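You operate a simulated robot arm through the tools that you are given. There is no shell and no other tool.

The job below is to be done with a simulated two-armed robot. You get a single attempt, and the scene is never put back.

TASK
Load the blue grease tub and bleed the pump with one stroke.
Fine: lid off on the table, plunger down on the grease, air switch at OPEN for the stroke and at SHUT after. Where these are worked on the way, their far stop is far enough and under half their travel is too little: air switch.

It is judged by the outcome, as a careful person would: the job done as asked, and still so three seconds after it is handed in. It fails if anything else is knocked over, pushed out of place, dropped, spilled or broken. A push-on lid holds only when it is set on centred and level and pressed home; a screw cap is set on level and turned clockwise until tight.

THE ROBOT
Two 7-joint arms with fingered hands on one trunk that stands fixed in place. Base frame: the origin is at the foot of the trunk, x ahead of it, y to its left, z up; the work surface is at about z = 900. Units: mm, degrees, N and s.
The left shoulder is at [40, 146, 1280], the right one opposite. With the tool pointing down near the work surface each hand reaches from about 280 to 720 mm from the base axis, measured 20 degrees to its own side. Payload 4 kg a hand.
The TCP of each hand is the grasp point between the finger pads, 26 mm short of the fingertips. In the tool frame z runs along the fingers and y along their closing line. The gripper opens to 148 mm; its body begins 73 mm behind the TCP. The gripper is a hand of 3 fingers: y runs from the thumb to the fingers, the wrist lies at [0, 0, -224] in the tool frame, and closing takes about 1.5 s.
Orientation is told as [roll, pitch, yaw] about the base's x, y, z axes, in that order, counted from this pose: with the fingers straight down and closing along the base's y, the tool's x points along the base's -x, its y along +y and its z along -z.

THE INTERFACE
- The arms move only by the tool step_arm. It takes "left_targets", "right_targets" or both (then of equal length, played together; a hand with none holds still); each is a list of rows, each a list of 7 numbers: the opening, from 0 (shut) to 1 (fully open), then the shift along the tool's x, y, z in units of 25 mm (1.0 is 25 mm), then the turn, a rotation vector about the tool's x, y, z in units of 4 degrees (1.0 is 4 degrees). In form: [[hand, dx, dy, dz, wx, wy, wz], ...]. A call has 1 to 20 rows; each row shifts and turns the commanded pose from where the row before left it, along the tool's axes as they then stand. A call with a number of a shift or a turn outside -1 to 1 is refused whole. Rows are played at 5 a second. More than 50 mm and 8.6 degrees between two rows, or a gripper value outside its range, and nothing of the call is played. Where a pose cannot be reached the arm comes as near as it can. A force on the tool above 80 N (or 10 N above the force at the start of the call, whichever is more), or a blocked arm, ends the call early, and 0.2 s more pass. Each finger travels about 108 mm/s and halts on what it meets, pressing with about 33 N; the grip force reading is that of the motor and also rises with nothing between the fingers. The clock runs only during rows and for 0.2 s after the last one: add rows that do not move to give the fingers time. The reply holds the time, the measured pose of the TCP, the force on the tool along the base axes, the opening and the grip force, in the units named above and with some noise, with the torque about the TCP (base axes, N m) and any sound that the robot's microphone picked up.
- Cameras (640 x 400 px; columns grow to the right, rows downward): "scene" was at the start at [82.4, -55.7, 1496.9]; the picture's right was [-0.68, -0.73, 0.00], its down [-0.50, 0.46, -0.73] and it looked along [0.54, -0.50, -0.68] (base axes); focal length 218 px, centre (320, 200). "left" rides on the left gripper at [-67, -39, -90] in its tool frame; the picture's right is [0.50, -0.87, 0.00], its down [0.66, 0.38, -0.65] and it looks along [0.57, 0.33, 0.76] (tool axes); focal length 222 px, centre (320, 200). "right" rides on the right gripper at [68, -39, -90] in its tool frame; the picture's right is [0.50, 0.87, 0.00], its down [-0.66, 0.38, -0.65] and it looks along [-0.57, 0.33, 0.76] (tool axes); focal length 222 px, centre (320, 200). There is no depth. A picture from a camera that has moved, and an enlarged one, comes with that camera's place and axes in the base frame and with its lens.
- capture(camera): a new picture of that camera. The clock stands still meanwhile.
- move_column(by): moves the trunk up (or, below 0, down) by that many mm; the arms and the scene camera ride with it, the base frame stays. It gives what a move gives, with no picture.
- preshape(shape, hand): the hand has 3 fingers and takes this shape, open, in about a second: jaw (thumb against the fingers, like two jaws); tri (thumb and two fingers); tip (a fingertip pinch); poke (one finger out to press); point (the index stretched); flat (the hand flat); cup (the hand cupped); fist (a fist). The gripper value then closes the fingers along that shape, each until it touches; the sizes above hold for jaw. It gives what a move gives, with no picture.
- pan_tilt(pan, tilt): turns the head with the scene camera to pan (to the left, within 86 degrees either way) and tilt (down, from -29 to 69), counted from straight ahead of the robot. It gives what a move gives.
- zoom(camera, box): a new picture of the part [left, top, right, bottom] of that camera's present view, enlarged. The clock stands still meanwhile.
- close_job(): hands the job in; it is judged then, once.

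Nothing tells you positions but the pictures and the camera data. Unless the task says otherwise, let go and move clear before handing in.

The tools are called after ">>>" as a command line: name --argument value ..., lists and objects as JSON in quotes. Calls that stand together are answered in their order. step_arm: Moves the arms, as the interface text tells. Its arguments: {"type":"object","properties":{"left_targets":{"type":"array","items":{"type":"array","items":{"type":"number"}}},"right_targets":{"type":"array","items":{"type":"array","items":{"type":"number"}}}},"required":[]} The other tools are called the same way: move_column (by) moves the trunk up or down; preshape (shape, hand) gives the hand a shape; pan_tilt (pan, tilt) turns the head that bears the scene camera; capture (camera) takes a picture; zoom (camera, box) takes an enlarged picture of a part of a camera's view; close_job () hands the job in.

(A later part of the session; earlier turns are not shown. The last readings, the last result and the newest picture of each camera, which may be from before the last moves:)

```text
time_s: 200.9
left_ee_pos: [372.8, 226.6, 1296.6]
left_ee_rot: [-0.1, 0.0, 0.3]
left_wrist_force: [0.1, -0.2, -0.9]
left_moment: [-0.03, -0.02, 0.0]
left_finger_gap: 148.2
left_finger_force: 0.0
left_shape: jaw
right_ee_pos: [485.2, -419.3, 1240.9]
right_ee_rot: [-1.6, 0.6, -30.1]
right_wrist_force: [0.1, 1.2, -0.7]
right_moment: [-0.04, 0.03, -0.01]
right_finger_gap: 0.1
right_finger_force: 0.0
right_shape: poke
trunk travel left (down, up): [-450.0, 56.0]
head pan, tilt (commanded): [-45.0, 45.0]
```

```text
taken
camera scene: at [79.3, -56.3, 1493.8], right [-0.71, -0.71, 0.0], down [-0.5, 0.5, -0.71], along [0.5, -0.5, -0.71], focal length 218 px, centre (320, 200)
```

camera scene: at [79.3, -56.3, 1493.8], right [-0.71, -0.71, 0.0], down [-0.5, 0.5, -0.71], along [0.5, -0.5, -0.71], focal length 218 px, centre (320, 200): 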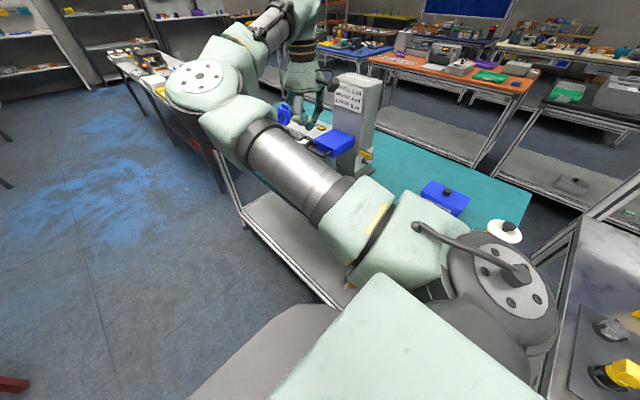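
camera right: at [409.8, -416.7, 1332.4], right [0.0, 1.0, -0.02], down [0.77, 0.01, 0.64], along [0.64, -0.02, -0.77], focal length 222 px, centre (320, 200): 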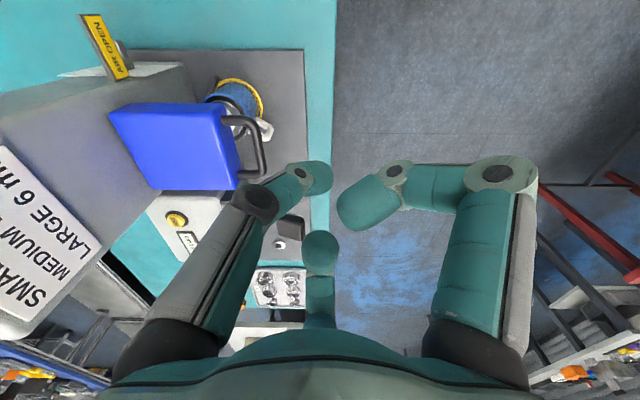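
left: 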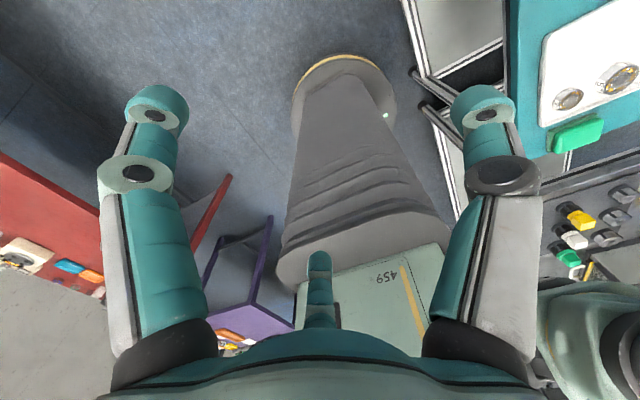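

The indicator sign now reads "AIR OPEN". I'll look at the lever from here before leaning the hand.

>>> zoom --camera "right" --box '[180, 160, 340, 320]'

>>> zoom --camera "scene" --box '[260, 90, 380, 190]'

```text
2.50 times, centred on (260, 240) of right
camera zoom: at [409.8, -416.7, 1332.4], right [0.0, 1.0, -0.02], down [0.77, 0.01, 0.64], along [0.64, -0.02, -0.77], focal length 555 px, centre (470, 100)
```

zoom: 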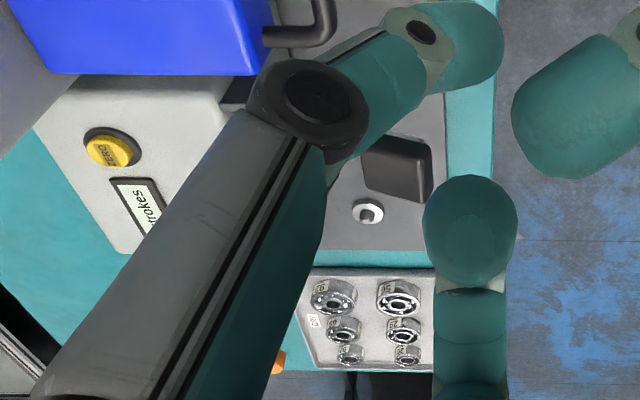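

```text
4.00 times, centred on (320, 140) of scene
camera zoom: at [79.3, -56.3, 1493.8], right [-0.71, -0.71, 0.0], down [-0.5, 0.5, -0.71], along [0.5, -0.5, -0.71], focal length 874 px, centre (320, 440)
```

zoom: 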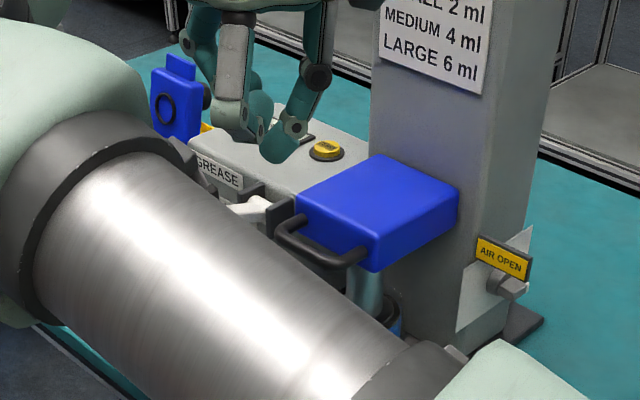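

I see the black grip at about (662, -468) with its top near z 1098, and the counter with its yellow ZERO button, which I must not touch. I'll lean the hand 45 degrees and bring the tip above the grip.

>>> step_arm --right_targets '[[0, 0, 0, 0, -0.046, -0.999, 0], [0, 0, 0, 0, -0.046, -0.999, 0], [0, 0, 0, 0, -0.046, -0.999, 0], [0, 0, 0, 0, -0.046, -0.999, 0], [0, 0, 0, 0, -0.046, -0.999, 0], [0, 0, 0, 0, -0.046, -0.999, 0], [0, 0, 0, 0, -0.046, -0.999, 0], [0, 0, 0, 0, -0.046, -0.999, 0], [0, 0, 0, 0, -0.046, -0.999, 0], [0, 0, 0, 0, -0.046, -0.999, 0], [0, 0, 0, 0, -0.046, -0.999, 0], [0, 0, 0, 0, 0, 0, 0]]'

>>> capture --camera "right"

```text
time_s: 203.5
left_ee_pos: [373.1, 226.8, 1295.5]
left_ee_rot: [-0.1, 0.0, 0.2]
left_wrist_force: [-0.2, -0.4, -0.6]
left_moment: [-0.04, 0.0, 0.0]
left_finger_gap: 148.0
left_finger_force: 0.0
left_shape: jaw
right_ee_pos: [485.7, -418.5, 1240.2]
right_ee_rot: [0.3, -43.5, -29.7]
right_wrist_force: [-0.8, 0.8, -0.3]
right_moment: [-0.01, 0.03, 0.0]
right_finger_gap: 0.0
right_finger_force: 0.1
right_shape: poke
trunk travel left (down, up): [-450.0, 56.0]
head pan, tilt (commanded): [-45.0, 45.0]
```

```text
taken
camera right: at [370.0, -398.1, 1258.8], right [0.11, 0.93, -0.34], down [0.21, 0.31, 0.93], along [0.97, -0.17, -0.16], focal length 222 px, centre (320, 200)
```

right: 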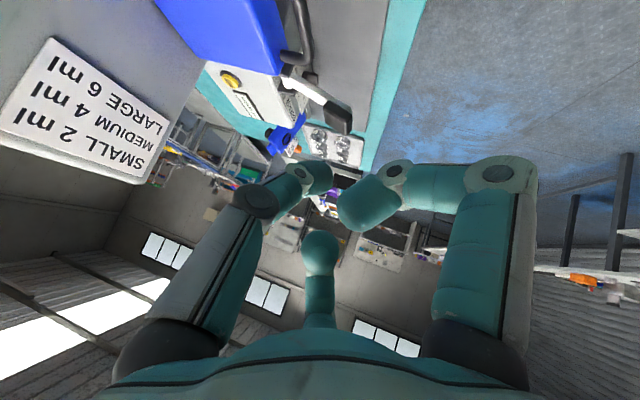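

The lever's white arm and black grip are plainly visible below. I'll move the tip to about 25 mm above the grip.

>>> step_arm --right_targets '[[0, -0.248, 0.216, 0.9, 0, 0, 0], [0, -0.248, 0.216, 0.9, 0, 0, 0], [0, -0.248, 0.216, 0.9, 0, 0, 0], [0, -0.248, 0.216, 0.9, 0, 0, 0], [0, -0.248, 0.216, 0.9, 0, 0, 0], [0, -0.248, 0.216, 0.9, 0, 0, 0], [0, -0.248, 0.216, 0.9, 0, 0, 0], [0, 0, 0, 0, 0, 0, 0]]'

>>> capture --camera "right"

>>> zoom --camera "scene" --box '[240, 90, 360, 190]'

```text
time_s: 205.3
left_ee_pos: [373.0, 227.5, 1297.4]
left_ee_rot: [-0.1, -0.1, 0.3]
left_wrist_force: [-0.3, 0.8, -0.3]
left_moment: [-0.02, 0.03, 0.0]
left_finger_gap: 147.9
left_finger_force: 0.0
left_shape: jaw
right_ee_pos: [625.3, -453.3, 1155.6]
right_ee_rot: [0.3, -43.4, -29.6]
right_wrist_force: [0.8, -0.2, -0.7]
right_moment: [-0.01, -0.04, 0.01]
right_finger_gap: 0.0
right_finger_force: 0.1
right_shape: poke
trunk travel left (down, up): [-450.0, 56.0]
head pan, tilt (commanded): [-45.0, 45.0]
```

```text
taken
camera right: at [510.1, -433.0, 1173.8], right [0.11, 0.93, -0.34], down [0.21, 0.31, 0.93], along [0.97, -0.17, -0.16], focal length 222 px, centre (320, 200)
```

right: 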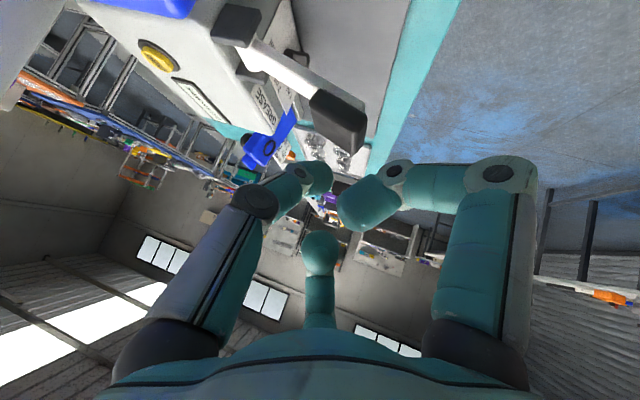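

```text
4.00 times, centred on (300, 140) of scene
camera zoom: at [79.1, -56.1, 1493.8], right [-0.71, -0.71, 0.0], down [-0.5, 0.5, -0.71], along [0.5, -0.5, -0.71], focal length 874 px, centre (400, 440)
```

zoom: 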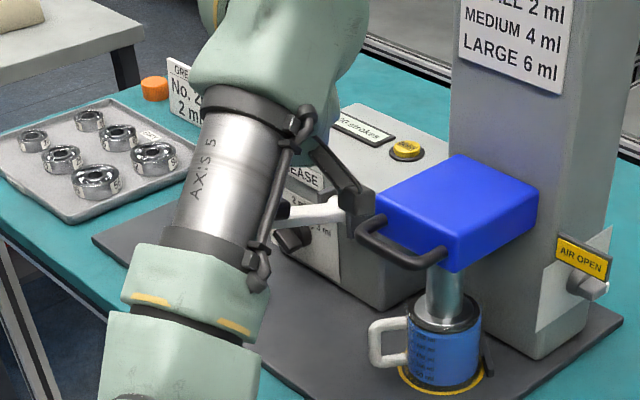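

The grip is at about (672, -470), its top near z 1094. I'll shift the tip over its middle, still about 20 mm above.

>>> step_arm --right_targets '[[0, -0.144, 0.182, 0.736, 0, 0, 0], [0, -0.144, 0.182, 0.736, 0, 0, 0], [0, 0, 0, 0, 0, 0, 0]]'

>>> capture --camera "right"

>>> zoom --camera "right" --box '[230, 40, 430, 200]'

>>> zoom --camera "scene" --box '[240, 90, 360, 190]'

```text
time_s: 206.1
left_ee_pos: [373.3, 227.5, 1296.4]
left_ee_rot: [-0.1, -0.1, 0.3]
left_wrist_force: [-0.4, -0.2, 0.1]
left_moment: [0.0, -0.02, -0.03]
left_finger_gap: 147.9
left_finger_force: 0.1
left_shape: jaw
right_ee_pos: [656.5, -461.6, 1133.4]
right_ee_rot: [0.5, -43.5, -29.6]
right_wrist_force: [-0.1, 0.5, -0.4]
right_moment: [-0.01, 0.05, -0.04]
right_finger_gap: 0.1
right_finger_force: 0.1
right_shape: poke
trunk travel left (down, up): [-450.0, 56.0]
head pan, tilt (commanded): [-45.0, 45.0]
```

```text
taken
camera right: at [540.9, -440.3, 1152.1], right [0.11, 0.93, -0.34], down [0.21, 0.31, 0.93], along [0.97, -0.17, -0.16], focal length 222 px, centre (320, 200)
```

right: 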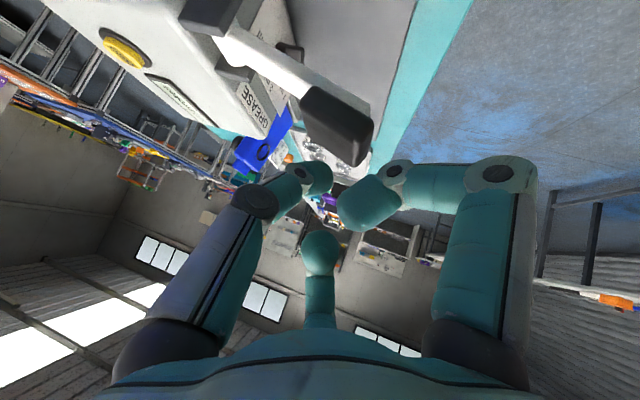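

```text
2.50 times, centred on (330, 120) of right
camera zoom: at [540.9, -440.3, 1152.1], right [0.11, 0.93, -0.34], down [0.21, 0.31, 0.93], along [0.97, -0.17, -0.16], focal length 555 px, centre (295, 400)
```

zoom: 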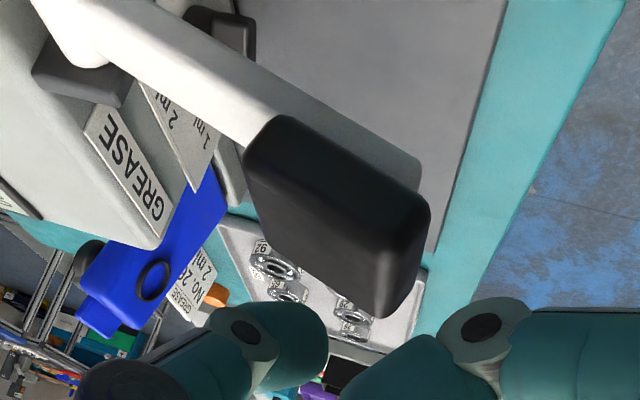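

```text
4.00 times, centred on (300, 140) of scene
camera zoom: at [78.8, -56.0, 1493.9], right [-0.71, -0.71, 0.0], down [-0.5, 0.5, -0.71], along [0.5, -0.5, -0.71], focal length 874 px, centre (400, 440)
```

zoom: 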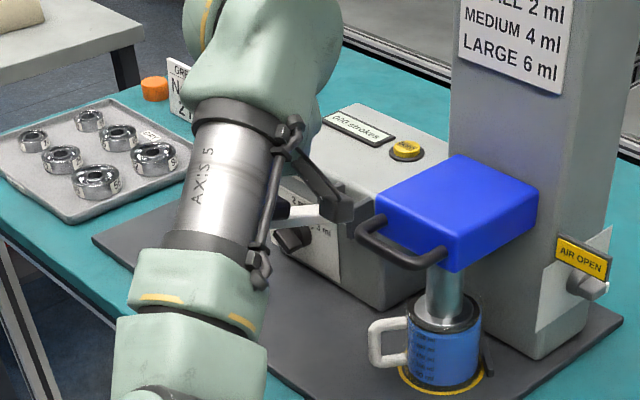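

The tip will land on the middle of the grip when lowered straight down. I'll lower it and feel for contact.

>>> step_arm --right_targets '[[0, 0.2, 0, 0.21, 0, 0, 0], [0, 0.2, 0, 0.21, 0, 0, 0], [0, 0, 0, 0, 0, 0, 0]]'

>>> step_arm --right_targets '[[0, 0.11, 0, 0.116, 0, 0, 0], [0, 0, 0, 0, 0, 0, 0]]'

>>> step_arm --right_targets '[[0, 0.11, 0, 0.116, 0, 0, 0], [0, 0, 0, 0, 0, 0, 0]]'

>>> zoom --camera "right" --box '[230, 40, 430, 200]'

```text
time_s: 206.9
left_ee_pos: [374.2, 226.3, 1296.6]
left_ee_rot: [-0.1, 0.1, 0.2]
left_wrist_force: [0.2, 0.2, -0.1]
left_moment: [0.03, 0.0, 0.01]
left_finger_gap: 148.0
left_finger_force: 0.1
left_shape: jaw
right_ee_pos: [655.0, -461.5, 1120.9]
right_ee_rot: [0.3, -43.5, -29.7]
right_wrist_force: [-0.5, 0.4, 0.3]
right_moment: [0.0, -0.01, 0.0]
right_finger_gap: 0.0
right_finger_force: 0.1
right_shape: poke
trunk travel left (down, up): [-450.0, 56.0]
head pan, tilt (commanded): [-45.0, 45.0]
```

```text
time_s: 207.5
left_ee_pos: [372.6, 227.1, 1296.8]
left_ee_rot: [-0.1, 0.0, 0.3]
left_wrist_force: [-0.1, -0.2, 0.5]
left_moment: [0.02, -0.01, 0.02]
left_finger_gap: 147.8
left_finger_force: 0.0
left_shape: jaw
right_ee_pos: [655.8, -460.5, 1116.5]
right_ee_rot: [0.4, -43.6, -29.8]
right_wrist_force: [0.2, 0.0, 5.7]
right_moment: [-0.05, -0.1, -0.05]
right_finger_gap: 0.0
right_finger_force: 0.0
right_shape: poke
trunk travel left (down, up): [-450.0, 56.0]
head pan, tilt (commanded): [-45.0, 45.0]
```

```text
time_s: 208.1
left_ee_pos: [372.7, 227.4, 1296.2]
left_ee_rot: [-0.1, 0.0, 0.3]
left_wrist_force: [-0.1, 0.0, 1.1]
left_moment: [-0.05, -0.01, 0.03]
left_finger_gap: 147.9
left_finger_force: 0.0
left_shape: jaw
right_ee_pos: [654.9, -460.1, 1112.4]
right_ee_rot: [0.4, -43.5, -29.7]
right_wrist_force: [1.6, 0.1, 5.4]
right_moment: [-0.04, -0.09, -0.01]
right_finger_gap: 0.0
right_finger_force: 0.0
right_shape: poke
trunk travel left (down, up): [-450.0, 56.0]
head pan, tilt (commanded): [-45.0, 45.0]
```

```text
2.50 times, centred on (330, 120) of right
camera zoom: at [539.6, -438.9, 1131.2], right [0.11, 0.93, -0.34], down [0.21, 0.31, 0.93], along [0.97, -0.17, -0.16], focal length 555 px, centre (295, 400)
```

zoom: 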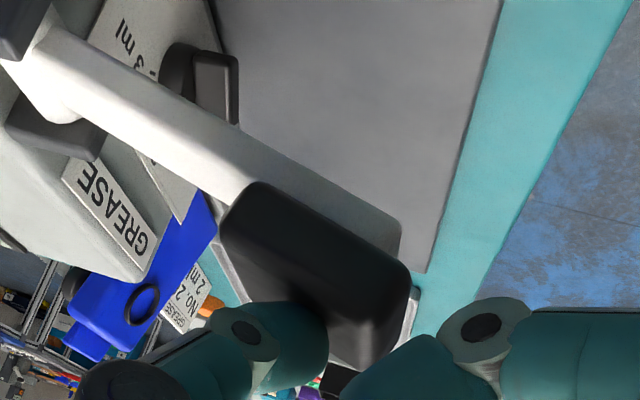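

The lever yields smoothly at about 5.5 N. I'll carry the stroke on downward without lifting.

>>> step_arm --right_targets '[[0, 0.1376, 0.01, 0.145, 0, 0, 0], [0, 0.1376, 0.01, 0.145, 0, 0, 0], [0, 0.1376, 0.01, 0.145, 0, 0, 0], [0, 0.1376, 0.01, 0.145, 0, 0, 0], [0, 0.1376, 0.01, 0.145, 0, 0, 0], [0, 0.1376, 0, 0.145, 0, 0, 0], [0, 0.1376, 0, 0.145, 0, 0, 0], [0, 0.1376, 0, 0.145, 0, 0, 0]]'

>>> zoom --camera "right" --box '[230, 40, 430, 200]'

>>> zoom --camera "scene" --box '[240, 90, 360, 190]'

```text
time_s: 209.9
left_ee_pos: [372.4, 227.1, 1295.8]
left_ee_rot: [-0.1, 0.0, 0.4]
left_wrist_force: [0.2, 0.5, -0.6]
left_moment: [0.02, -0.03, 0.0]
left_finger_gap: 147.8
left_finger_force: 0.1
left_shape: jaw
right_ee_pos: [656.2, -457.1, 1073.9]
right_ee_rot: [0.3, -43.6, -29.5]
right_wrist_force: [0.3, 3.7, 9.1]
right_moment: [0.04, -0.14, 0.05]
right_finger_gap: 0.2
right_finger_force: 0.0
right_shape: poke
trunk travel left (down, up): [-450.0, 56.0]
head pan, tilt (commanded): [-45.0, 45.0]
```

```text
2.50 times, centred on (330, 120) of right
camera zoom: at [540.7, -436.5, 1092.2], right [0.11, 0.93, -0.34], down [0.2, 0.32, 0.93], along [0.97, -0.17, -0.16], focal length 555 px, centre (295, 400)
```

zoom: 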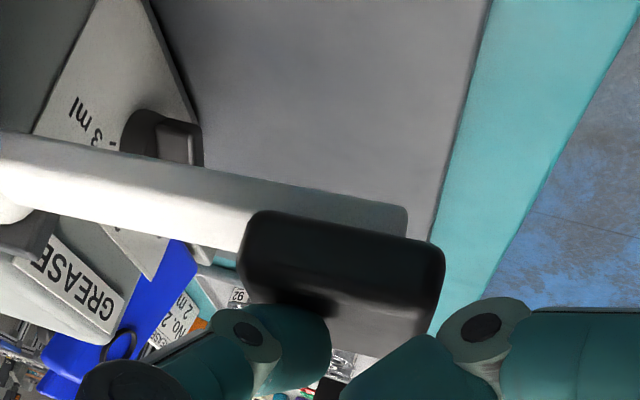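

```text
4.00 times, centred on (300, 140) of scene
camera zoom: at [78.0, -54.2, 1494.0], right [-0.71, -0.71, 0.0], down [-0.5, 0.5, -0.71], along [0.5, -0.5, -0.71], focal length 874 px, centre (400, 440)
```

zoom: 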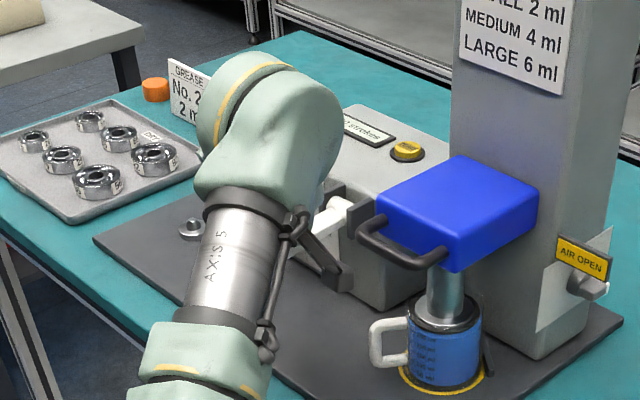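

The lever is about level and the force is still only 9 N. I'll continue down to find the bottom stop.

>>> step_arm --right_targets '[[0, 0.1376, 0, 0.145, 0, 0, 0], [0, 0.1376, 0, 0.145, 0, 0, 0], [0, 0.1376, -0.01, 0.145, 0, 0, 0], [0, 0.1376, -0.01, 0.145, 0, 0, 0], [0, 0.1376, -0.02, 0.145, 0, 0, 0]]'

>>> step_arm --right_targets '[[0, 0.1376, -0.02, 0.145, 0, 0, 0], [0, 0.1376, -0.02, 0.145, 0, 0, 0]]'

>>> zoom --camera "right" --box '[230, 40, 430, 200]'

>>> zoom --camera "scene" --box '[240, 90, 360, 190]'

```text
time_s: 211.1
left_ee_pos: [371.8, 229.1, 1295.6]
left_ee_rot: [-0.3, -0.1, 0.4]
left_wrist_force: [-0.4, -0.1, -0.8]
left_moment: [0.0, -0.01, -0.01]
left_finger_gap: 148.0
left_finger_force: 0.0
left_shape: jaw
right_ee_pos: [655.3, -459.6, 1048.4]
right_ee_rot: [0.3, -43.6, -29.5]
right_wrist_force: [-1.4, 7.2, 10.4]
right_moment: [0.11, -0.08, 0.1]
right_finger_gap: 0.0
right_finger_force: 0.0
right_shape: poke
trunk travel left (down, up): [-450.0, 56.0]
head pan, tilt (commanded): [-45.0, 45.0]
```

```text
time_s: 211.7
left_ee_pos: [371.1, 230.3, 1297.4]
left_ee_rot: [-0.2, -0.1, 0.3]
left_wrist_force: [1.3, 0.1, 0.7]
left_moment: [0.02, -0.02, 0.0]
left_finger_gap: 148.2
left_finger_force: 0.1
left_shape: jaw
right_ee_pos: [654.9, -460.2, 1045.4]
right_ee_rot: [0.0, -44.2, -29.6]
right_wrist_force: [6.7, 1.5, 27.5]
right_moment: [-0.02, -0.57, 0.04]
right_finger_gap: 0.0
right_finger_force: 0.1
right_shape: poke
trunk travel left (down, up): [-450.0, 56.0]
head pan, tilt (commanded): [-45.0, 45.0]
```

```text
2.50 times, centred on (330, 120) of right
camera zoom: at [539.0, -439.7, 1062.8], right [0.12, 0.93, -0.35], down [0.2, 0.32, 0.93], along [0.97, -0.18, -0.15], focal length 555 px, centre (295, 400)
```

zoom: 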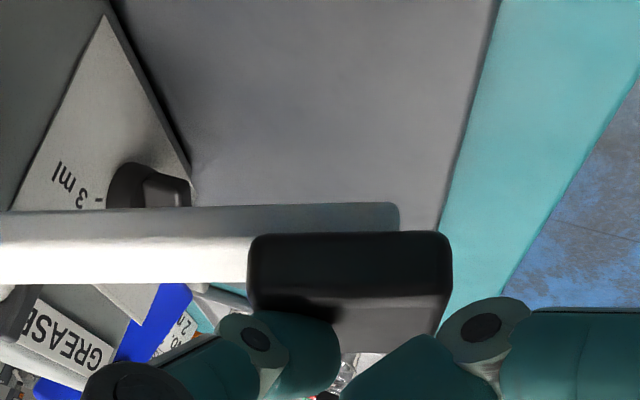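

```text
4.00 times, centred on (300, 140) of scene
camera zoom: at [76.5, -52.5, 1494.3], right [-0.71, -0.71, 0.0], down [-0.5, 0.5, -0.71], along [0.5, -0.5, -0.7], focal length 874 px, centre (400, 440)
```

zoom: 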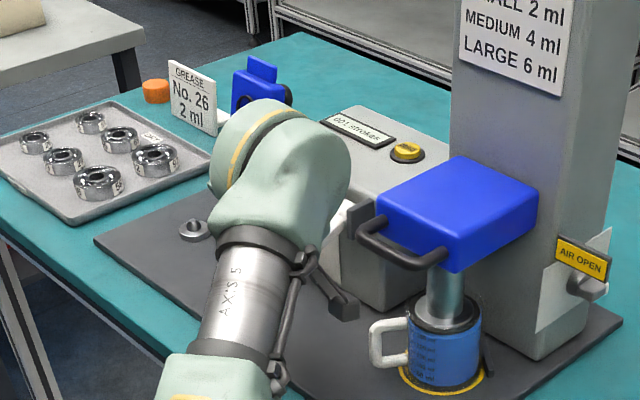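

The force jumped to 27 N at the bottom, so the lever is at its stop. I'll read the counter.

>>> zoom --camera "scene" --box '[305, 110, 345, 140]'

```text
13.33 times, centred on (325, 125) of scene
camera zoom: at [76.5, -52.5, 1494.3], right [-0.71, -0.71, 0.0], down [-0.5, 0.5, -0.71], along [0.5, -0.5, -0.7], focal length 2913 px, centre (253, 1200)
```

zoom: 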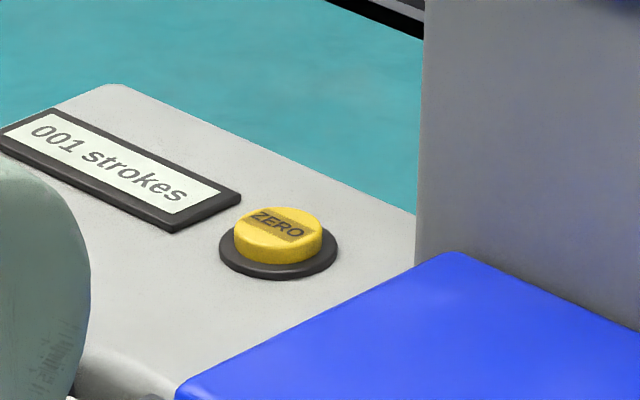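

The counter reads "001 strokes": exactly one stroke. I'll raise the hand slowly so the lever can come back gently.

>>> step_arm --right_targets '[[0, -0.1376, 0, -0.145, 0, 0, 0], [0, -0.1376, 0, -0.145, 0, 0, 0], [0, -0.1376, 0, -0.145, 0, 0, 0], [0, -0.1376, 0, -0.145, 0, 0, 0], [0, -0.1376, 0, -0.145, 0, 0, 0], [0, -0.1376, 0, -0.145, 0, 0, 0], [0, -0.2064, 0, -0.2175, 0, 0, 0], [0, -0.2064, 0, -0.2175, 0, 0, 0], [0, -0.2064, 0, -0.2175, 0, 0, 0], [0, -0.2064, 0, -0.2175, 0, 0, 0], [0, -0.2064, 0, -0.2175, 0, 0, 0], [0, -0.2064, 0, -0.2175, 0, 0, 0], [0, -0.2064, 0, -0.2175, 0, 0, 0], [0, -0.2064, 0, -0.2175, 0, 0, 0], [0, 0, 0, 0, 0, 0, 0]]'

>>> capture --camera "right"

>>> zoom --camera "scene" --box '[240, 90, 360, 190]'

```text
time_s: 214.9
left_ee_pos: [373.8, 225.9, 1296.5]
left_ee_rot: [-0.2, 0.0, 0.4]
left_wrist_force: [-0.3, 0.2, 0.2]
left_moment: [0.02, 0.02, 0.01]
left_finger_gap: 148.3
left_finger_force: 0.0
left_shape: jaw
right_ee_pos: [654.5, -460.6, 1127.4]
right_ee_rot: [0.3, -43.4, -29.5]
right_wrist_force: [0.7, -0.6, -0.8]
right_moment: [0.0, -0.01, 0.02]
right_finger_gap: 0.0
right_finger_force: 0.1
right_shape: poke
trunk travel left (down, up): [-450.0, 56.0]
head pan, tilt (commanded): [-45.0, 45.0]
```

```text
taken
camera right: at [539.4, -440.3, 1146.3], right [0.11, 0.93, -0.34], down [0.21, 0.31, 0.93], along [0.97, -0.17, -0.16], focal length 222 px, centre (320, 200)
```

right: 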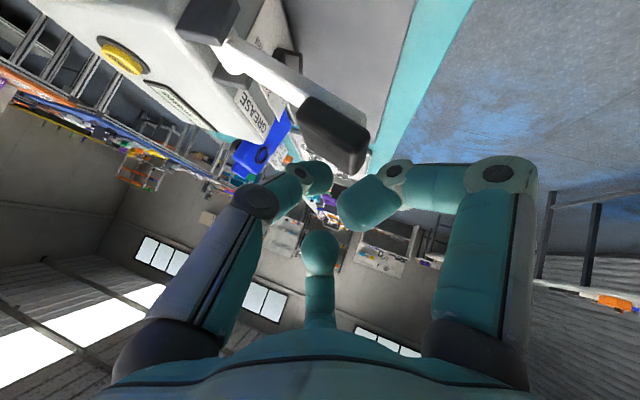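

```text
4.00 times, centred on (300, 140) of scene
camera zoom: at [79.1, -56.4, 1493.8], right [-0.71, -0.71, 0.0], down [-0.5, 0.5, -0.71], along [0.5, -0.5, -0.71], focal length 874 px, centre (400, 440)
```

zoom: 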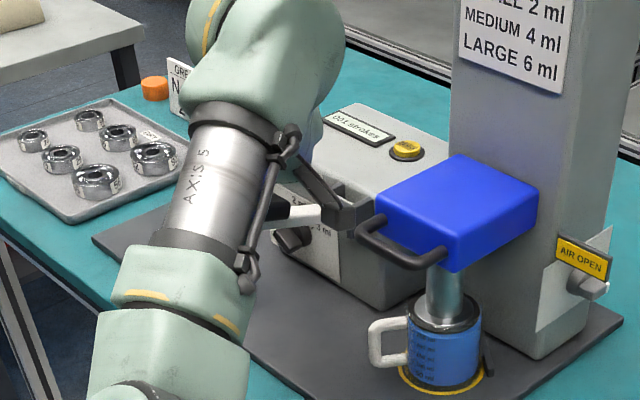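

The lever has returned on its own. Now back to the switch: I'll retrace the way up and back, and straighten the hand to vertical.

>>> step_arm --right_targets '[[0, -0.2064, 0, -0.2175, 0, 0, 0], [0, -0.2064, 0, -0.2175, 0, 0, 0], [0, 0.144, -0.182, -0.736, 0, 0, 0], [0, 0.144, -0.182, -0.736, 0, 0, 0], [0, 0.248, -0.216, -0.9, 0, 0, 0], [0, 0.248, -0.216, -0.9, 0, 0, 0], [0, 0.248, -0.216, -0.9, 0, 0, 0], [0, 0.248, -0.216, -0.9, 0, 0, 0], [0, 0.248, -0.216, -0.9, 0, 0, 0], [0, 0.248, -0.216, -0.9, 0, 0, 0], [0, 0.248, -0.216, -0.9, 0, 0, 0], [0, 0, 0, 0, 0, 0, 0]]'

>>> step_arm --right_targets '[[0, 0, 0, 0, 0.046, 0.999, 0], [0, 0, 0, 0, 0.046, 0.999, 0], [0, 0, 0, 0, 0.046, 0.999, 0], [0, 0, 0, 0, 0.046, 0.999, 0], [0, 0, 0, 0, 0.046, 0.999, 0], [0, 0, 0, 0, 0.046, 0.999, 0], [0, 0, 0, 0, 0.046, 0.999, 0], [0, 0, 0, 0, 0.046, 0.999, 0], [0, 0, 0, 0, 0.046, 0.999, 0], [0, 0, 0, 0, 0.046, 0.999, 0], [0, 0, 0, 0, 0.046, 0.999, 0], [0, 0, 0, 0, 0, 0, 0]]'

>>> capture --camera "scene"

```text
time_s: 217.5
left_ee_pos: [373.9, 226.1, 1296.9]
left_ee_rot: [0.0, 0.2, 0.2]
left_wrist_force: [0.0, 1.0, 0.0]
left_moment: [0.0, -0.01, 0.0]
left_finger_gap: 148.0
left_finger_force: 0.1
left_shape: jaw
right_ee_pos: [484.4, -419.6, 1244.9]
right_ee_rot: [0.4, -43.5, -29.8]
right_wrist_force: [0.2, 0.6, 0.4]
right_moment: [0.01, -0.01, -0.01]
right_finger_gap: 0.0
right_finger_force: 0.1
right_shape: poke
trunk travel left (down, up): [-450.0, 56.0]
head pan, tilt (commanded): [-45.0, 45.0]
```

```text
time_s: 220.1
left_ee_pos: [373.7, 226.3, 1294.7]
left_ee_rot: [-0.2, 0.1, 0.2]
left_wrist_force: [-0.3, 0.2, -0.3]
left_moment: [0.02, 0.0, 0.01]
left_finger_gap: 147.9
left_finger_force: 0.1
left_shape: jaw
right_ee_pos: [485.5, -419.0, 1249.5]
right_ee_rot: [-1.6, 0.6, -30.3]
right_wrist_force: [-0.5, -0.5, -0.7]
right_moment: [-0.01, -0.01, 0.02]
right_finger_gap: 0.0
right_finger_force: 0.0
right_shape: poke
trunk travel left (down, up): [-450.0, 56.0]
head pan, tilt (commanded): [-45.0, 45.0]
```

```text
taken
camera scene: at [79.3, -56.2, 1493.8], right [-0.71, -0.71, 0.0], down [-0.5, 0.5, -0.71], along [0.5, -0.5, -0.71], focal length 218 px, centre (320, 200)
```

scene: 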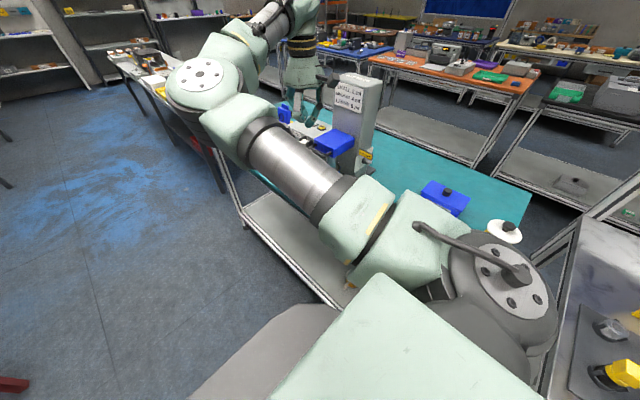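

The arm is back in its standard posture with the sign still at AIR OPEN. I'll return to (330, -605, 1150) and turn to yaw 50 as before, for closing the switch from above its tail.

>>> step_arm --right_targets '[[0, 0.165, -0.954, 0.2, 0, 0, 0], [0, 0.165, -0.954, 0.2, 0, 0, 0], [0, 0.165, -0.954, 0.4, 0, 0, 0], [0, 0.165, -0.954, 0.4, 0, 0, 0], [0, 0.165, -0.954, 0.4, 0, 0, 0], [0, 0.165, -0.954, 0.4, 0, 0, 0], [0, 0.165, -0.954, 0.4, 0, 0, 0], [0, 0.165, -0.954, 0.4, 0, 0, 0], [0, 0.165, -0.954, 0.4, 0, 0, 0], [0, 0.165, -0.954, 0.4, 0, 0, 0], [0, 0, 0, 0, 0, 0, 0]]'

>>> step_arm --right_targets '[[0, 0, 0, 0, 0, 0, -1], [0, 0, 0, 0, 0, 0, -1], [0, 0, 0, 0, 0, 0, -1], [0, 0, 0, 0, 0, 0, -1], [0, 0, 0, 0, 0, 0, -1], [0, 0, 0, 0, 0, 0, -1], [0, 0, 0, 0, 0, 0, -1], [0, 0, 0, 0, 0, 0, -1], [0, 0, 0, 0, 0, 0, -1], [0, 0, 0, 0, 0, 0, -1], [0, 0, 0, 0, 0, 0, -1], [0, 0, 0, 0, 0, 0, -1], [0, 0, 0, 0, 0, 0, -1], [0, 0, 0, 0, 0, 0, -1], [0, 0, 0, 0, 0, 0, -1], [0, 0, 0, 0, 0, 0, -1], [0, 0, 0, 0, 0, 0, -1], [0, 0, 0, 0, 0, 0, -1], [0, 0, 0, 0, 0, 0, -1], [0, 0, 0, 0, 0, 0, -1]]'

>>> capture --camera "scene"

```text
time_s: 222.5
left_ee_pos: [373.7, 226.3, 1295.9]
left_ee_rot: [-0.2, 0.1, 0.3]
left_wrist_force: [0.0, -0.8, -0.3]
left_moment: [-0.01, 0.04, -0.03]
left_finger_gap: 147.9
left_finger_force: 0.0
left_shape: jaw
right_ee_pos: [330.2, -606.9, 1164.5]
right_ee_rot: [-1.5, 0.5, -30.1]
right_wrist_force: [0.1, -0.3, 0.4]
right_moment: [0.01, 0.0, 0.01]
right_finger_gap: 0.0
right_finger_force: 0.0
right_shape: poke
trunk travel left (down, up): [-450.0, 56.0]
head pan, tilt (commanded): [-45.0, 45.0]
```

```text
time_s: 226.7
left_ee_pos: [373.6, 227.1, 1296.5]
left_ee_rot: [-0.1, 0.1, 0.4]
left_wrist_force: [0.1, -0.5, -0.7]
left_moment: [0.04, 0.03, 0.03]
left_finger_gap: 147.7
left_finger_force: 0.0
left_shape: jaw
right_ee_pos: [327.9, -605.8, 1164.6]
right_ee_rot: [0.3, 1.6, 49.9]
right_wrist_force: [-0.5, -0.1, 0.7]
right_moment: [0.0, 0.0, -0.01]
right_finger_gap: 0.4
right_finger_force: 0.0
right_shape: poke
trunk travel left (down, up): [-450.0, 56.0]
head pan, tilt (commanded): [-45.0, 45.0]
```

```text
taken
camera scene: at [79.1, -56.4, 1493.8], right [-0.71, -0.71, 0.0], down [-0.5, 0.5, -0.71], along [0.5, -0.5, -0.71], focal length 218 px, centre (320, 200)
```

scene: 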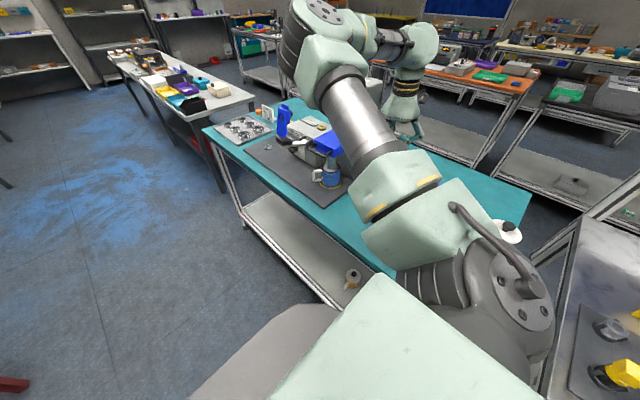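

The hand is at yaw 50. I'll lean it 60 degrees toward the robot and roll it another 40 degrees about its axis so the thumb points up.

>>> step_arm --right_targets '[[0, 0, 0, 0, 0.766, -0.643, 0], [0, 0, 0, 0, 0.766, -0.643, 0], [0, 0, 0, 0, 0.766, -0.643, 0], [0, 0, 0, 0, 0.766, -0.643, 0], [0, 0, 0, 0, 0.766, -0.643, 0], [0, 0, 0, 0, 0.766, -0.643, 0], [0, 0, 0, 0, 0.766, -0.643, 0], [0, 0, 0, 0, 0.766, -0.643, 0], [0, 0, 0, 0, 0.766, -0.643, 0], [0, 0, 0, 0, 0.766, -0.643, 0], [0, 0, 0, 0, 0.766, -0.643, 0], [0, 0, 0, 0, 0.766, -0.643, 0], [0, 0, 0, 0, 0.766, -0.643, 0], [0, 0, 0, 0, 0.766, -0.643, 0], [0, 0, 0, 0, 0.766, -0.643, 0], [0, 0, 0, 0, 0, 0, 0]]'

>>> step_arm --right_targets '[[0, 0, 0, 0, 0, 0, -1], [0, 0, 0, 0, 0, 0, -1], [0, 0, 0, 0, 0, 0, -1], [0, 0, 0, 0, 0, 0, -1], [0, 0, 0, 0, 0, 0, -1], [0, 0, 0, 0, 0, 0, -1], [0, 0, 0, 0, 0, 0, -1], [0, 0, 0, 0, 0, 0, -1], [0, 0, 0, 0, 0, 0, -1], [0, 0, 0, 0, 0, 0, -1], [0, 0, 0, 0, 0, 0, 0]]'

>>> capture --camera "scene"

>>> capture --camera "right"

```text
time_s: 230.1
left_ee_pos: [374.7, 226.5, 1296.8]
left_ee_rot: [-0.1, 0.2, 0.4]
left_wrist_force: [0.2, -0.1, -0.1]
left_moment: [0.02, 0.0, -0.01]
left_finger_gap: 147.9
left_finger_force: 0.0
left_shape: jaw
right_ee_pos: [327.6, -606.0, 1164.7]
right_ee_rot: [-52.1, -32.3, 66.6]
right_wrist_force: [0.0, -0.4, -0.5]
right_moment: [0.01, -0.01, 0.0]
right_finger_gap: 0.1
right_finger_force: 0.0
right_shape: poke
trunk travel left (down, up): [-450.0, 56.0]
head pan, tilt (commanded): [-45.0, 45.0]
```

```text
time_s: 232.5
left_ee_pos: [374.8, 226.4, 1294.6]
left_ee_rot: [-0.1, 0.1, 0.2]
left_wrist_force: [0.6, 0.1, 0.1]
left_moment: [-0.02, 0.01, 0.0]
left_finger_gap: 147.9
left_finger_force: 0.1
left_shape: jaw
right_ee_pos: [327.2, -607.8, 1165.5]
right_ee_rot: [-58.4, 0.8, 89.9]
right_wrist_force: [0.7, -0.2, 0.0]
right_moment: [0.0, 0.03, -0.01]
right_finger_gap: 0.0
right_finger_force: 0.0
right_shape: poke
trunk travel left (down, up): [-450.0, 56.0]
head pan, tilt (commanded): [-45.0, 45.0]
```

```text
taken
camera scene: at [80.2, -56.2, 1493.8], right [-0.71, -0.71, 0.0], down [-0.5, 0.5, -0.71], along [0.5, -0.5, -0.71], focal length 218 px, centre (320, 200)
```

scene: 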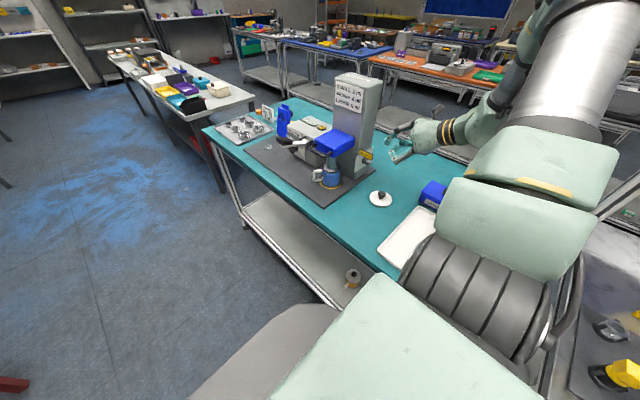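

```text
taken
camera right: at [272.2, -671.7, 1246.4], right [-0.45, -0.51, -0.73], down [-0.75, 0.66, 0.01], along [0.48, 0.55, -0.68], focal length 222 px, centre (320, 200)
```

right: 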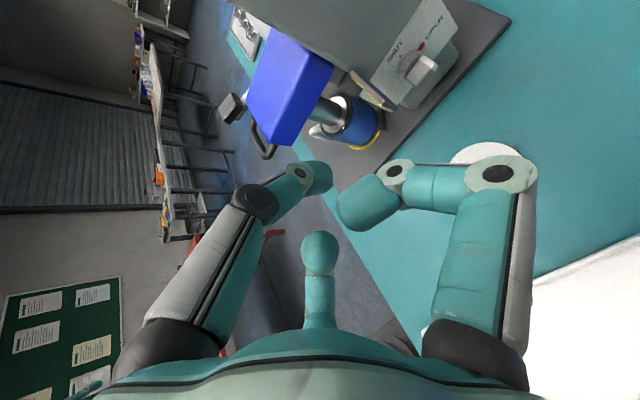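

The arm is in its elbow-out posture. A better way to close is to push up the lever's short pointer half from its lower left, well away from the sign, using the posture that worked before. I'll roll the hand back accordingly in two stages.

>>> step_arm --right_targets '[[0, 0, 0, 0, 0, 0, 1], [0, 0, 0, 0, 0, 0, 1], [0, 0, 0, 0, 0, 0, 1], [0, 0, 0, 0, 0, 0, 1], [0, 0, 0, 0, 0, 0, 1], [0, 0, 0, 0, 0, 0, 1], [0, 0, 0, 0, 0, 0, 1], [0, 0, 0, 0, 0, 0, 1], [0, 0, 0, 0, 0, 0, 1], [0, 0, 0, 0, 0, 0, 1], [0, 0, 0, 0, 0, 0, 1], [0, 0, 0, 0, 0, 0, 1], [0, 0, 0, 0, 0, 0, 1], [0, 0, 0, 0, 0, 0, 1], [0, 0, 0, 0, 0, 0, 1], [0, 0, 0, 0, 0, 0, 1], [0, 0, 0, 0, 0, 0, 1], [0, 0, 0, 0, 0, 0, 0]]'

>>> step_arm --right_targets '[[0, 0, 0, 0, 0, 0, 1], [0, 0, 0, 0, 0, 0, 1], [0, 0, 0, 0, 0, 0, 1], [0, 0, 0, 0, 0, 0, 1], [0, 0, 0, 0, 0, 0, 1], [0, 0, 0, 0, 0, 0, 1], [0, 0, 0, 0, 0, 0, 1], [0, 0, 0, 0, 0, 0, 1], [0, 0, 0, 0, 0, 0, 1], [0, 0, 0, 0, 0, 0, 1], [0, 0, 0, 0, 0, 0, 1], [0, 0, 0, 0, 0, 0, 1], [0, 0, 0, 0, 0, 0, 1], [0, 0, 0, 0, 0, 0, 1], [0, 0, 0, 0, 0, 0, 1], [0, 0, 0, 0, 0, 0, 1], [0, 0, 0, 0, 0, 0, 1], [0, 0, 0, 0, 0, 0, 0]]'

>>> capture --camera "scene"

>>> capture --camera "right"

```text
time_s: 236.3
left_ee_pos: [373.0, 225.4, 1296.2]
left_ee_rot: [0.0, 0.0, 0.4]
left_wrist_force: [-0.3, 0.3, 0.0]
left_moment: [-0.03, -0.04, 0.03]
left_finger_gap: 148.1
left_finger_force: 0.2
left_shape: jaw
right_ee_pos: [328.3, -605.9, 1165.8]
right_ee_rot: [-32.9, -51.8, 38.7]
right_wrist_force: [0.2, -0.5, -0.4]
right_moment: [0.01, -0.02, 0.02]
right_finger_gap: 0.1
right_finger_force: 0.0
right_shape: poke
trunk travel left (down, up): [-450.0, 56.0]
head pan, tilt (commanded): [-45.0, 45.0]
```

```text
time_s: 240.1
left_ee_pos: [373.7, 226.8, 1295.1]
left_ee_rot: [-0.1, -0.1, 0.3]
left_wrist_force: [-1.0, 0.7, 0.8]
left_moment: [0.03, 0.02, 0.01]
left_finger_gap: 147.8
left_finger_force: 0.0
left_shape: jaw
right_ee_pos: [326.8, -607.3, 1165.6]
right_ee_rot: [49.3, -37.2, -63.2]
right_wrist_force: [-1.0, 0.6, -0.7]
right_moment: [0.06, -0.02, 0.02]
right_finger_gap: 0.0
right_finger_force: 0.0
right_shape: poke
trunk travel left (down, up): [-450.0, 56.0]
head pan, tilt (commanded): [-45.0, 45.0]
```

```text
taken
camera scene: at [79.1, -56.4, 1493.8], right [-0.71, -0.71, 0.0], down [-0.5, 0.5, -0.71], along [0.5, -0.5, -0.71], focal length 218 px, centre (320, 200)
```

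scene: 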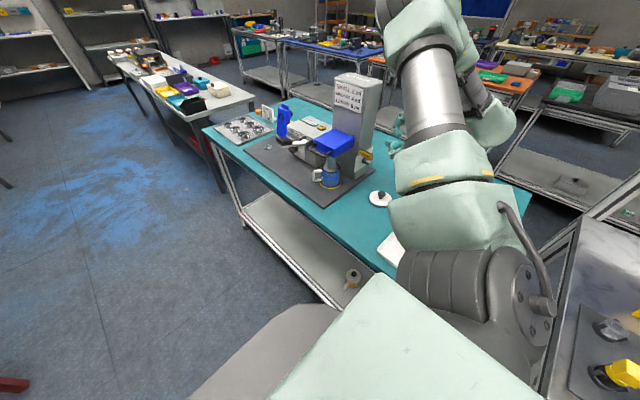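

```text
taken
camera right: at [211.8, -584.8, 1148.2], right [0.15, 0.96, 0.22], down [-0.18, -0.19, 0.96], along [0.97, -0.18, 0.15], focal length 222 px, centre (320, 200)
```

right: 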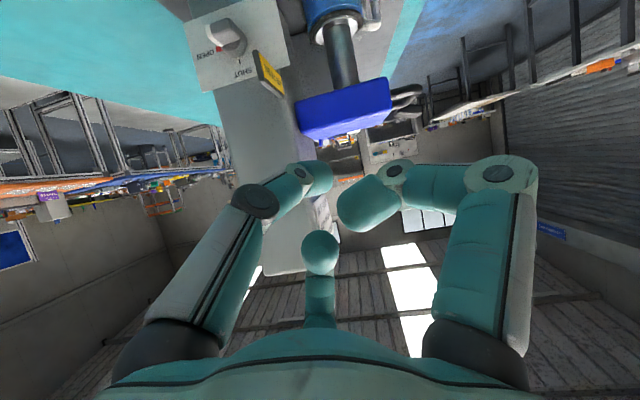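

The thumb is again at the lower left. I'll go to the point 60 mm in front of the dial, below the pointer half of the lever.

>>> step_arm --right_targets '[[0, 0.071, -0.848, 0.698, 0, 0, 0], [0, 0.071, -0.848, 0.698, 0, 0, 0], [0, 0.071, -0.848, 0.698, 0, 0, 0], [0, 0.071, -0.848, 0.698, 0, 0, 0], [0, 0.071, -0.848, 0.698, 0, 0, 0], [0, 0.071, -0.848, 0.698, 0, 0, 0], [0, 0, 0, 0, 0, 0, 0]]'

>>> capture --camera "right"

>>> zoom --camera "right" --box '[250, 80, 410, 220]'

```text
time_s: 241.7
left_ee_pos: [373.6, 226.4, 1294.5]
left_ee_rot: [-0.2, 0.0, 0.2]
left_wrist_force: [-0.3, -0.3, 0.1]
left_moment: [-0.02, -0.03, 0.0]
left_finger_gap: 148.0
left_finger_force: 0.0
left_shape: jaw
right_ee_pos: [363.3, -690.9, 1029.2]
right_ee_rot: [49.2, -37.5, -63.1]
right_wrist_force: [0.1, 0.4, 0.5]
right_moment: [0.01, -0.01, 0.0]
right_finger_gap: 0.0
right_finger_force: 0.2
right_shape: poke
trunk travel left (down, up): [-450.0, 56.0]
head pan, tilt (commanded): [-45.0, 45.0]
```

```text
taken
camera right: at [247.9, -669.2, 1012.4], right [0.15, 0.97, 0.22], down [-0.18, -0.19, 0.96], along [0.97, -0.18, 0.15], focal length 222 px, centre (320, 200)
```

right: 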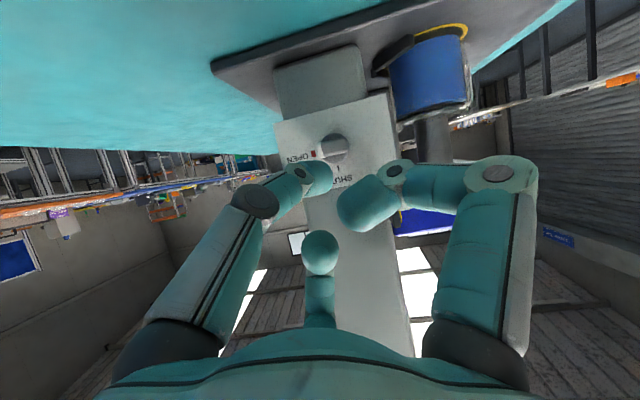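

```text
2.86 times, centred on (330, 150) of right
camera zoom: at [247.9, -669.2, 1012.4], right [0.15, 0.97, 0.22], down [-0.18, -0.19, 0.96], along [0.97, -0.18, 0.15], focal length 635 px, centre (291, 343)
```

zoom: 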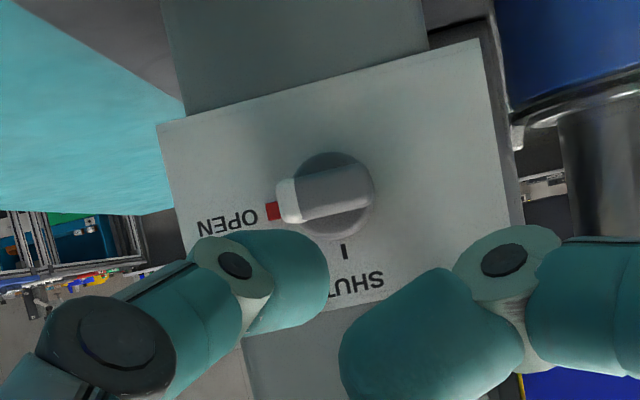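

The lever lies level with its pointer at OPEN, its white half on the left. I'll drop 6 mm and move in so the tip ends just under the white half, keeping off the plate.

>>> step_arm --right_targets '[[0, 0.145, -0.145, 0.125, 0, 0, 0], [0, 0, 0, 0.8, 0, 0, 0], [0, 0, 0, 0.8, 0, 0, 0], [0, 0, 0, 0.6, 0, 0, 0], [0, 0, 0, 0.44, 0, 0, 0], [0, 0, 0, 0, 0, 0, 0]]'

>>> capture --camera "right"

>>> zoom --camera "right" --box '[250, 100, 430, 240]'

```text
time_s: 243.1
left_ee_pos: [374.6, 226.6, 1296.9]
left_ee_rot: [-0.1, 0.0, 0.3]
left_wrist_force: [0.5, -0.5, 0.5]
left_moment: [-0.01, 0.03, -0.01]
left_finger_gap: 147.9
left_finger_force: 0.1
left_shape: jaw
right_ee_pos: [420.4, -691.3, 987.5]
right_ee_rot: [49.2, -37.3, -63.1]
right_wrist_force: [0.1, 0.6, 1.1]
right_moment: [-0.01, -0.02, -0.03]
right_finger_gap: 0.0
right_finger_force: 0.0
right_shape: poke
trunk travel left (down, up): [-450.0, 56.0]
head pan, tilt (commanded): [-45.0, 45.0]
```

```text
taken
camera right: at [305.3, -668.6, 970.1], right [0.15, 0.97, 0.22], down [-0.18, -0.19, 0.96], along [0.97, -0.18, 0.15], focal length 222 px, centre (320, 200)
```

right: 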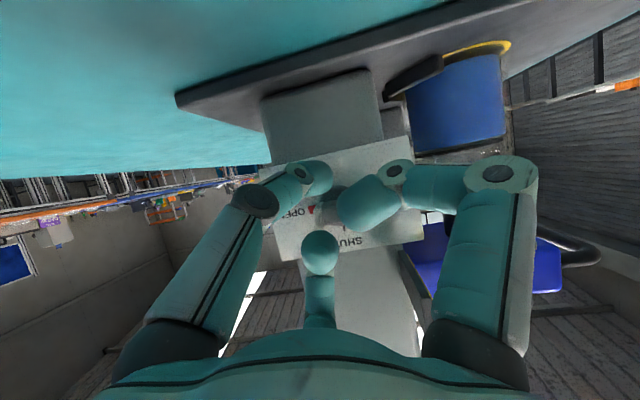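

```text
2.86 times, centred on (340, 170) of right
camera zoom: at [305.3, -668.6, 970.1], right [0.15, 0.97, 0.22], down [-0.18, -0.19, 0.96], along [0.97, -0.18, 0.15], focal length 635 px, centre (263, 286)
```

zoom: 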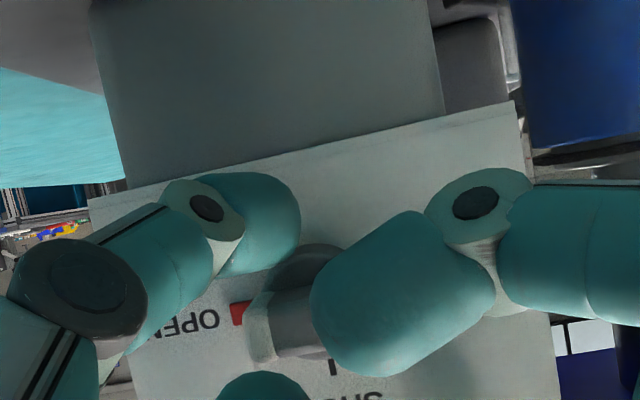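

The tip is right under the white end with nothing touching. I'll push up about 9 mm and feel for contact.

>>> step_arm --right_targets '[[0, -0.125, 0.069, -0.083, 0, 0, 0], [0, -0.125, 0.069, -0.083, 0, 0, 0], [0, 0, 0, 0, 0, 0, 0]]'

>>> zoom --camera "right" --box '[250, 100, 430, 240]'

```text
time_s: 243.9
left_ee_pos: [373.6, 225.2, 1296.5]
left_ee_rot: [-0.1, 0.0, 0.3]
left_wrist_force: [-0.5, -0.7, -0.3]
left_moment: [0.01, -0.01, -0.03]
left_finger_gap: 147.5
left_finger_force: 0.1
left_shape: jaw
right_ee_pos: [422.3, -692.4, 994.9]
right_ee_rot: [49.2, -37.3, -63.1]
right_wrist_force: [-0.5, 0.2, 0.3]
right_moment: [0.02, -0.03, 0.02]
right_finger_gap: 0.0
right_finger_force: 0.0
right_shape: poke
trunk travel left (down, up): [-450.0, 56.0]
head pan, tilt (commanded): [-45.0, 45.0]
```

```text
2.86 times, centred on (340, 170) of right
camera zoom: at [306.1, -670.4, 977.6], right [0.15, 0.96, 0.22], down [-0.18, -0.19, 0.96], along [0.97, -0.18, 0.15], focal length 635 px, centre (263, 286)
```

zoom: 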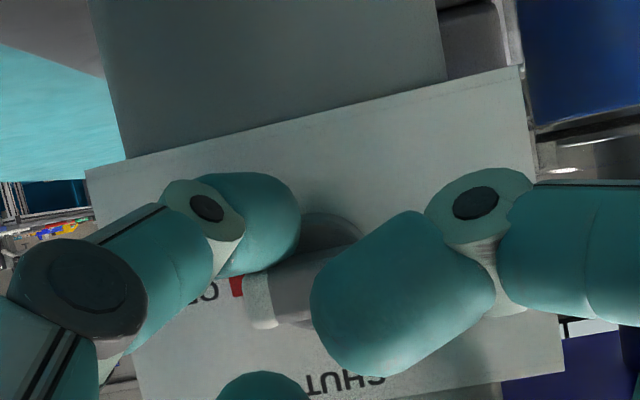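

The tip is just under the white half. I'll push on up and slightly left.

>>> step_arm --right_targets '[[0, -0.154, 0.04, -0.082, 0, 0, 0], [0, -0.154, 0.04, -0.082, 0, 0, 0], [0, 0, 0, 0, 0, 0, 0]]'

>>> zoom --camera "right" --box '[250, 100, 430, 240]'

```text
time_s: 244.7
left_ee_pos: [374.3, 226.2, 1295.6]
left_ee_rot: [-0.1, 0.0, 0.2]
left_wrist_force: [-0.5, 0.0, -0.4]
left_moment: [0.0, -0.01, 0.01]
left_finger_gap: 148.1
left_finger_force: 0.1
left_shape: jaw
right_ee_pos: [419.0, -696.8, 1004.2]
right_ee_rot: [49.2, -37.3, -63.0]
right_wrist_force: [0.6, -1.2, -1.6]
right_moment: [-0.04, 0.02, 0.02]
right_finger_gap: 0.2
right_finger_force: 0.1
right_shape: poke
trunk travel left (down, up): [-450.0, 56.0]
head pan, tilt (commanded): [-45.0, 45.0]
```

```text
2.86 times, centred on (340, 170) of right
camera zoom: at [305.4, -675.3, 985.7], right [0.15, 0.97, 0.22], down [-0.18, -0.19, 0.96], along [0.97, -0.18, 0.15], focal length 635 px, centre (263, 286)
```

zoom: 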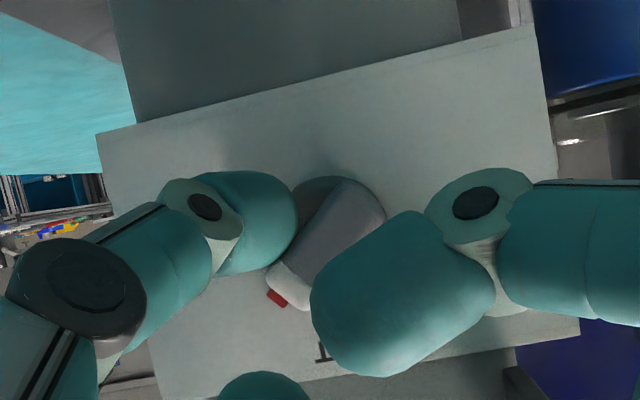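

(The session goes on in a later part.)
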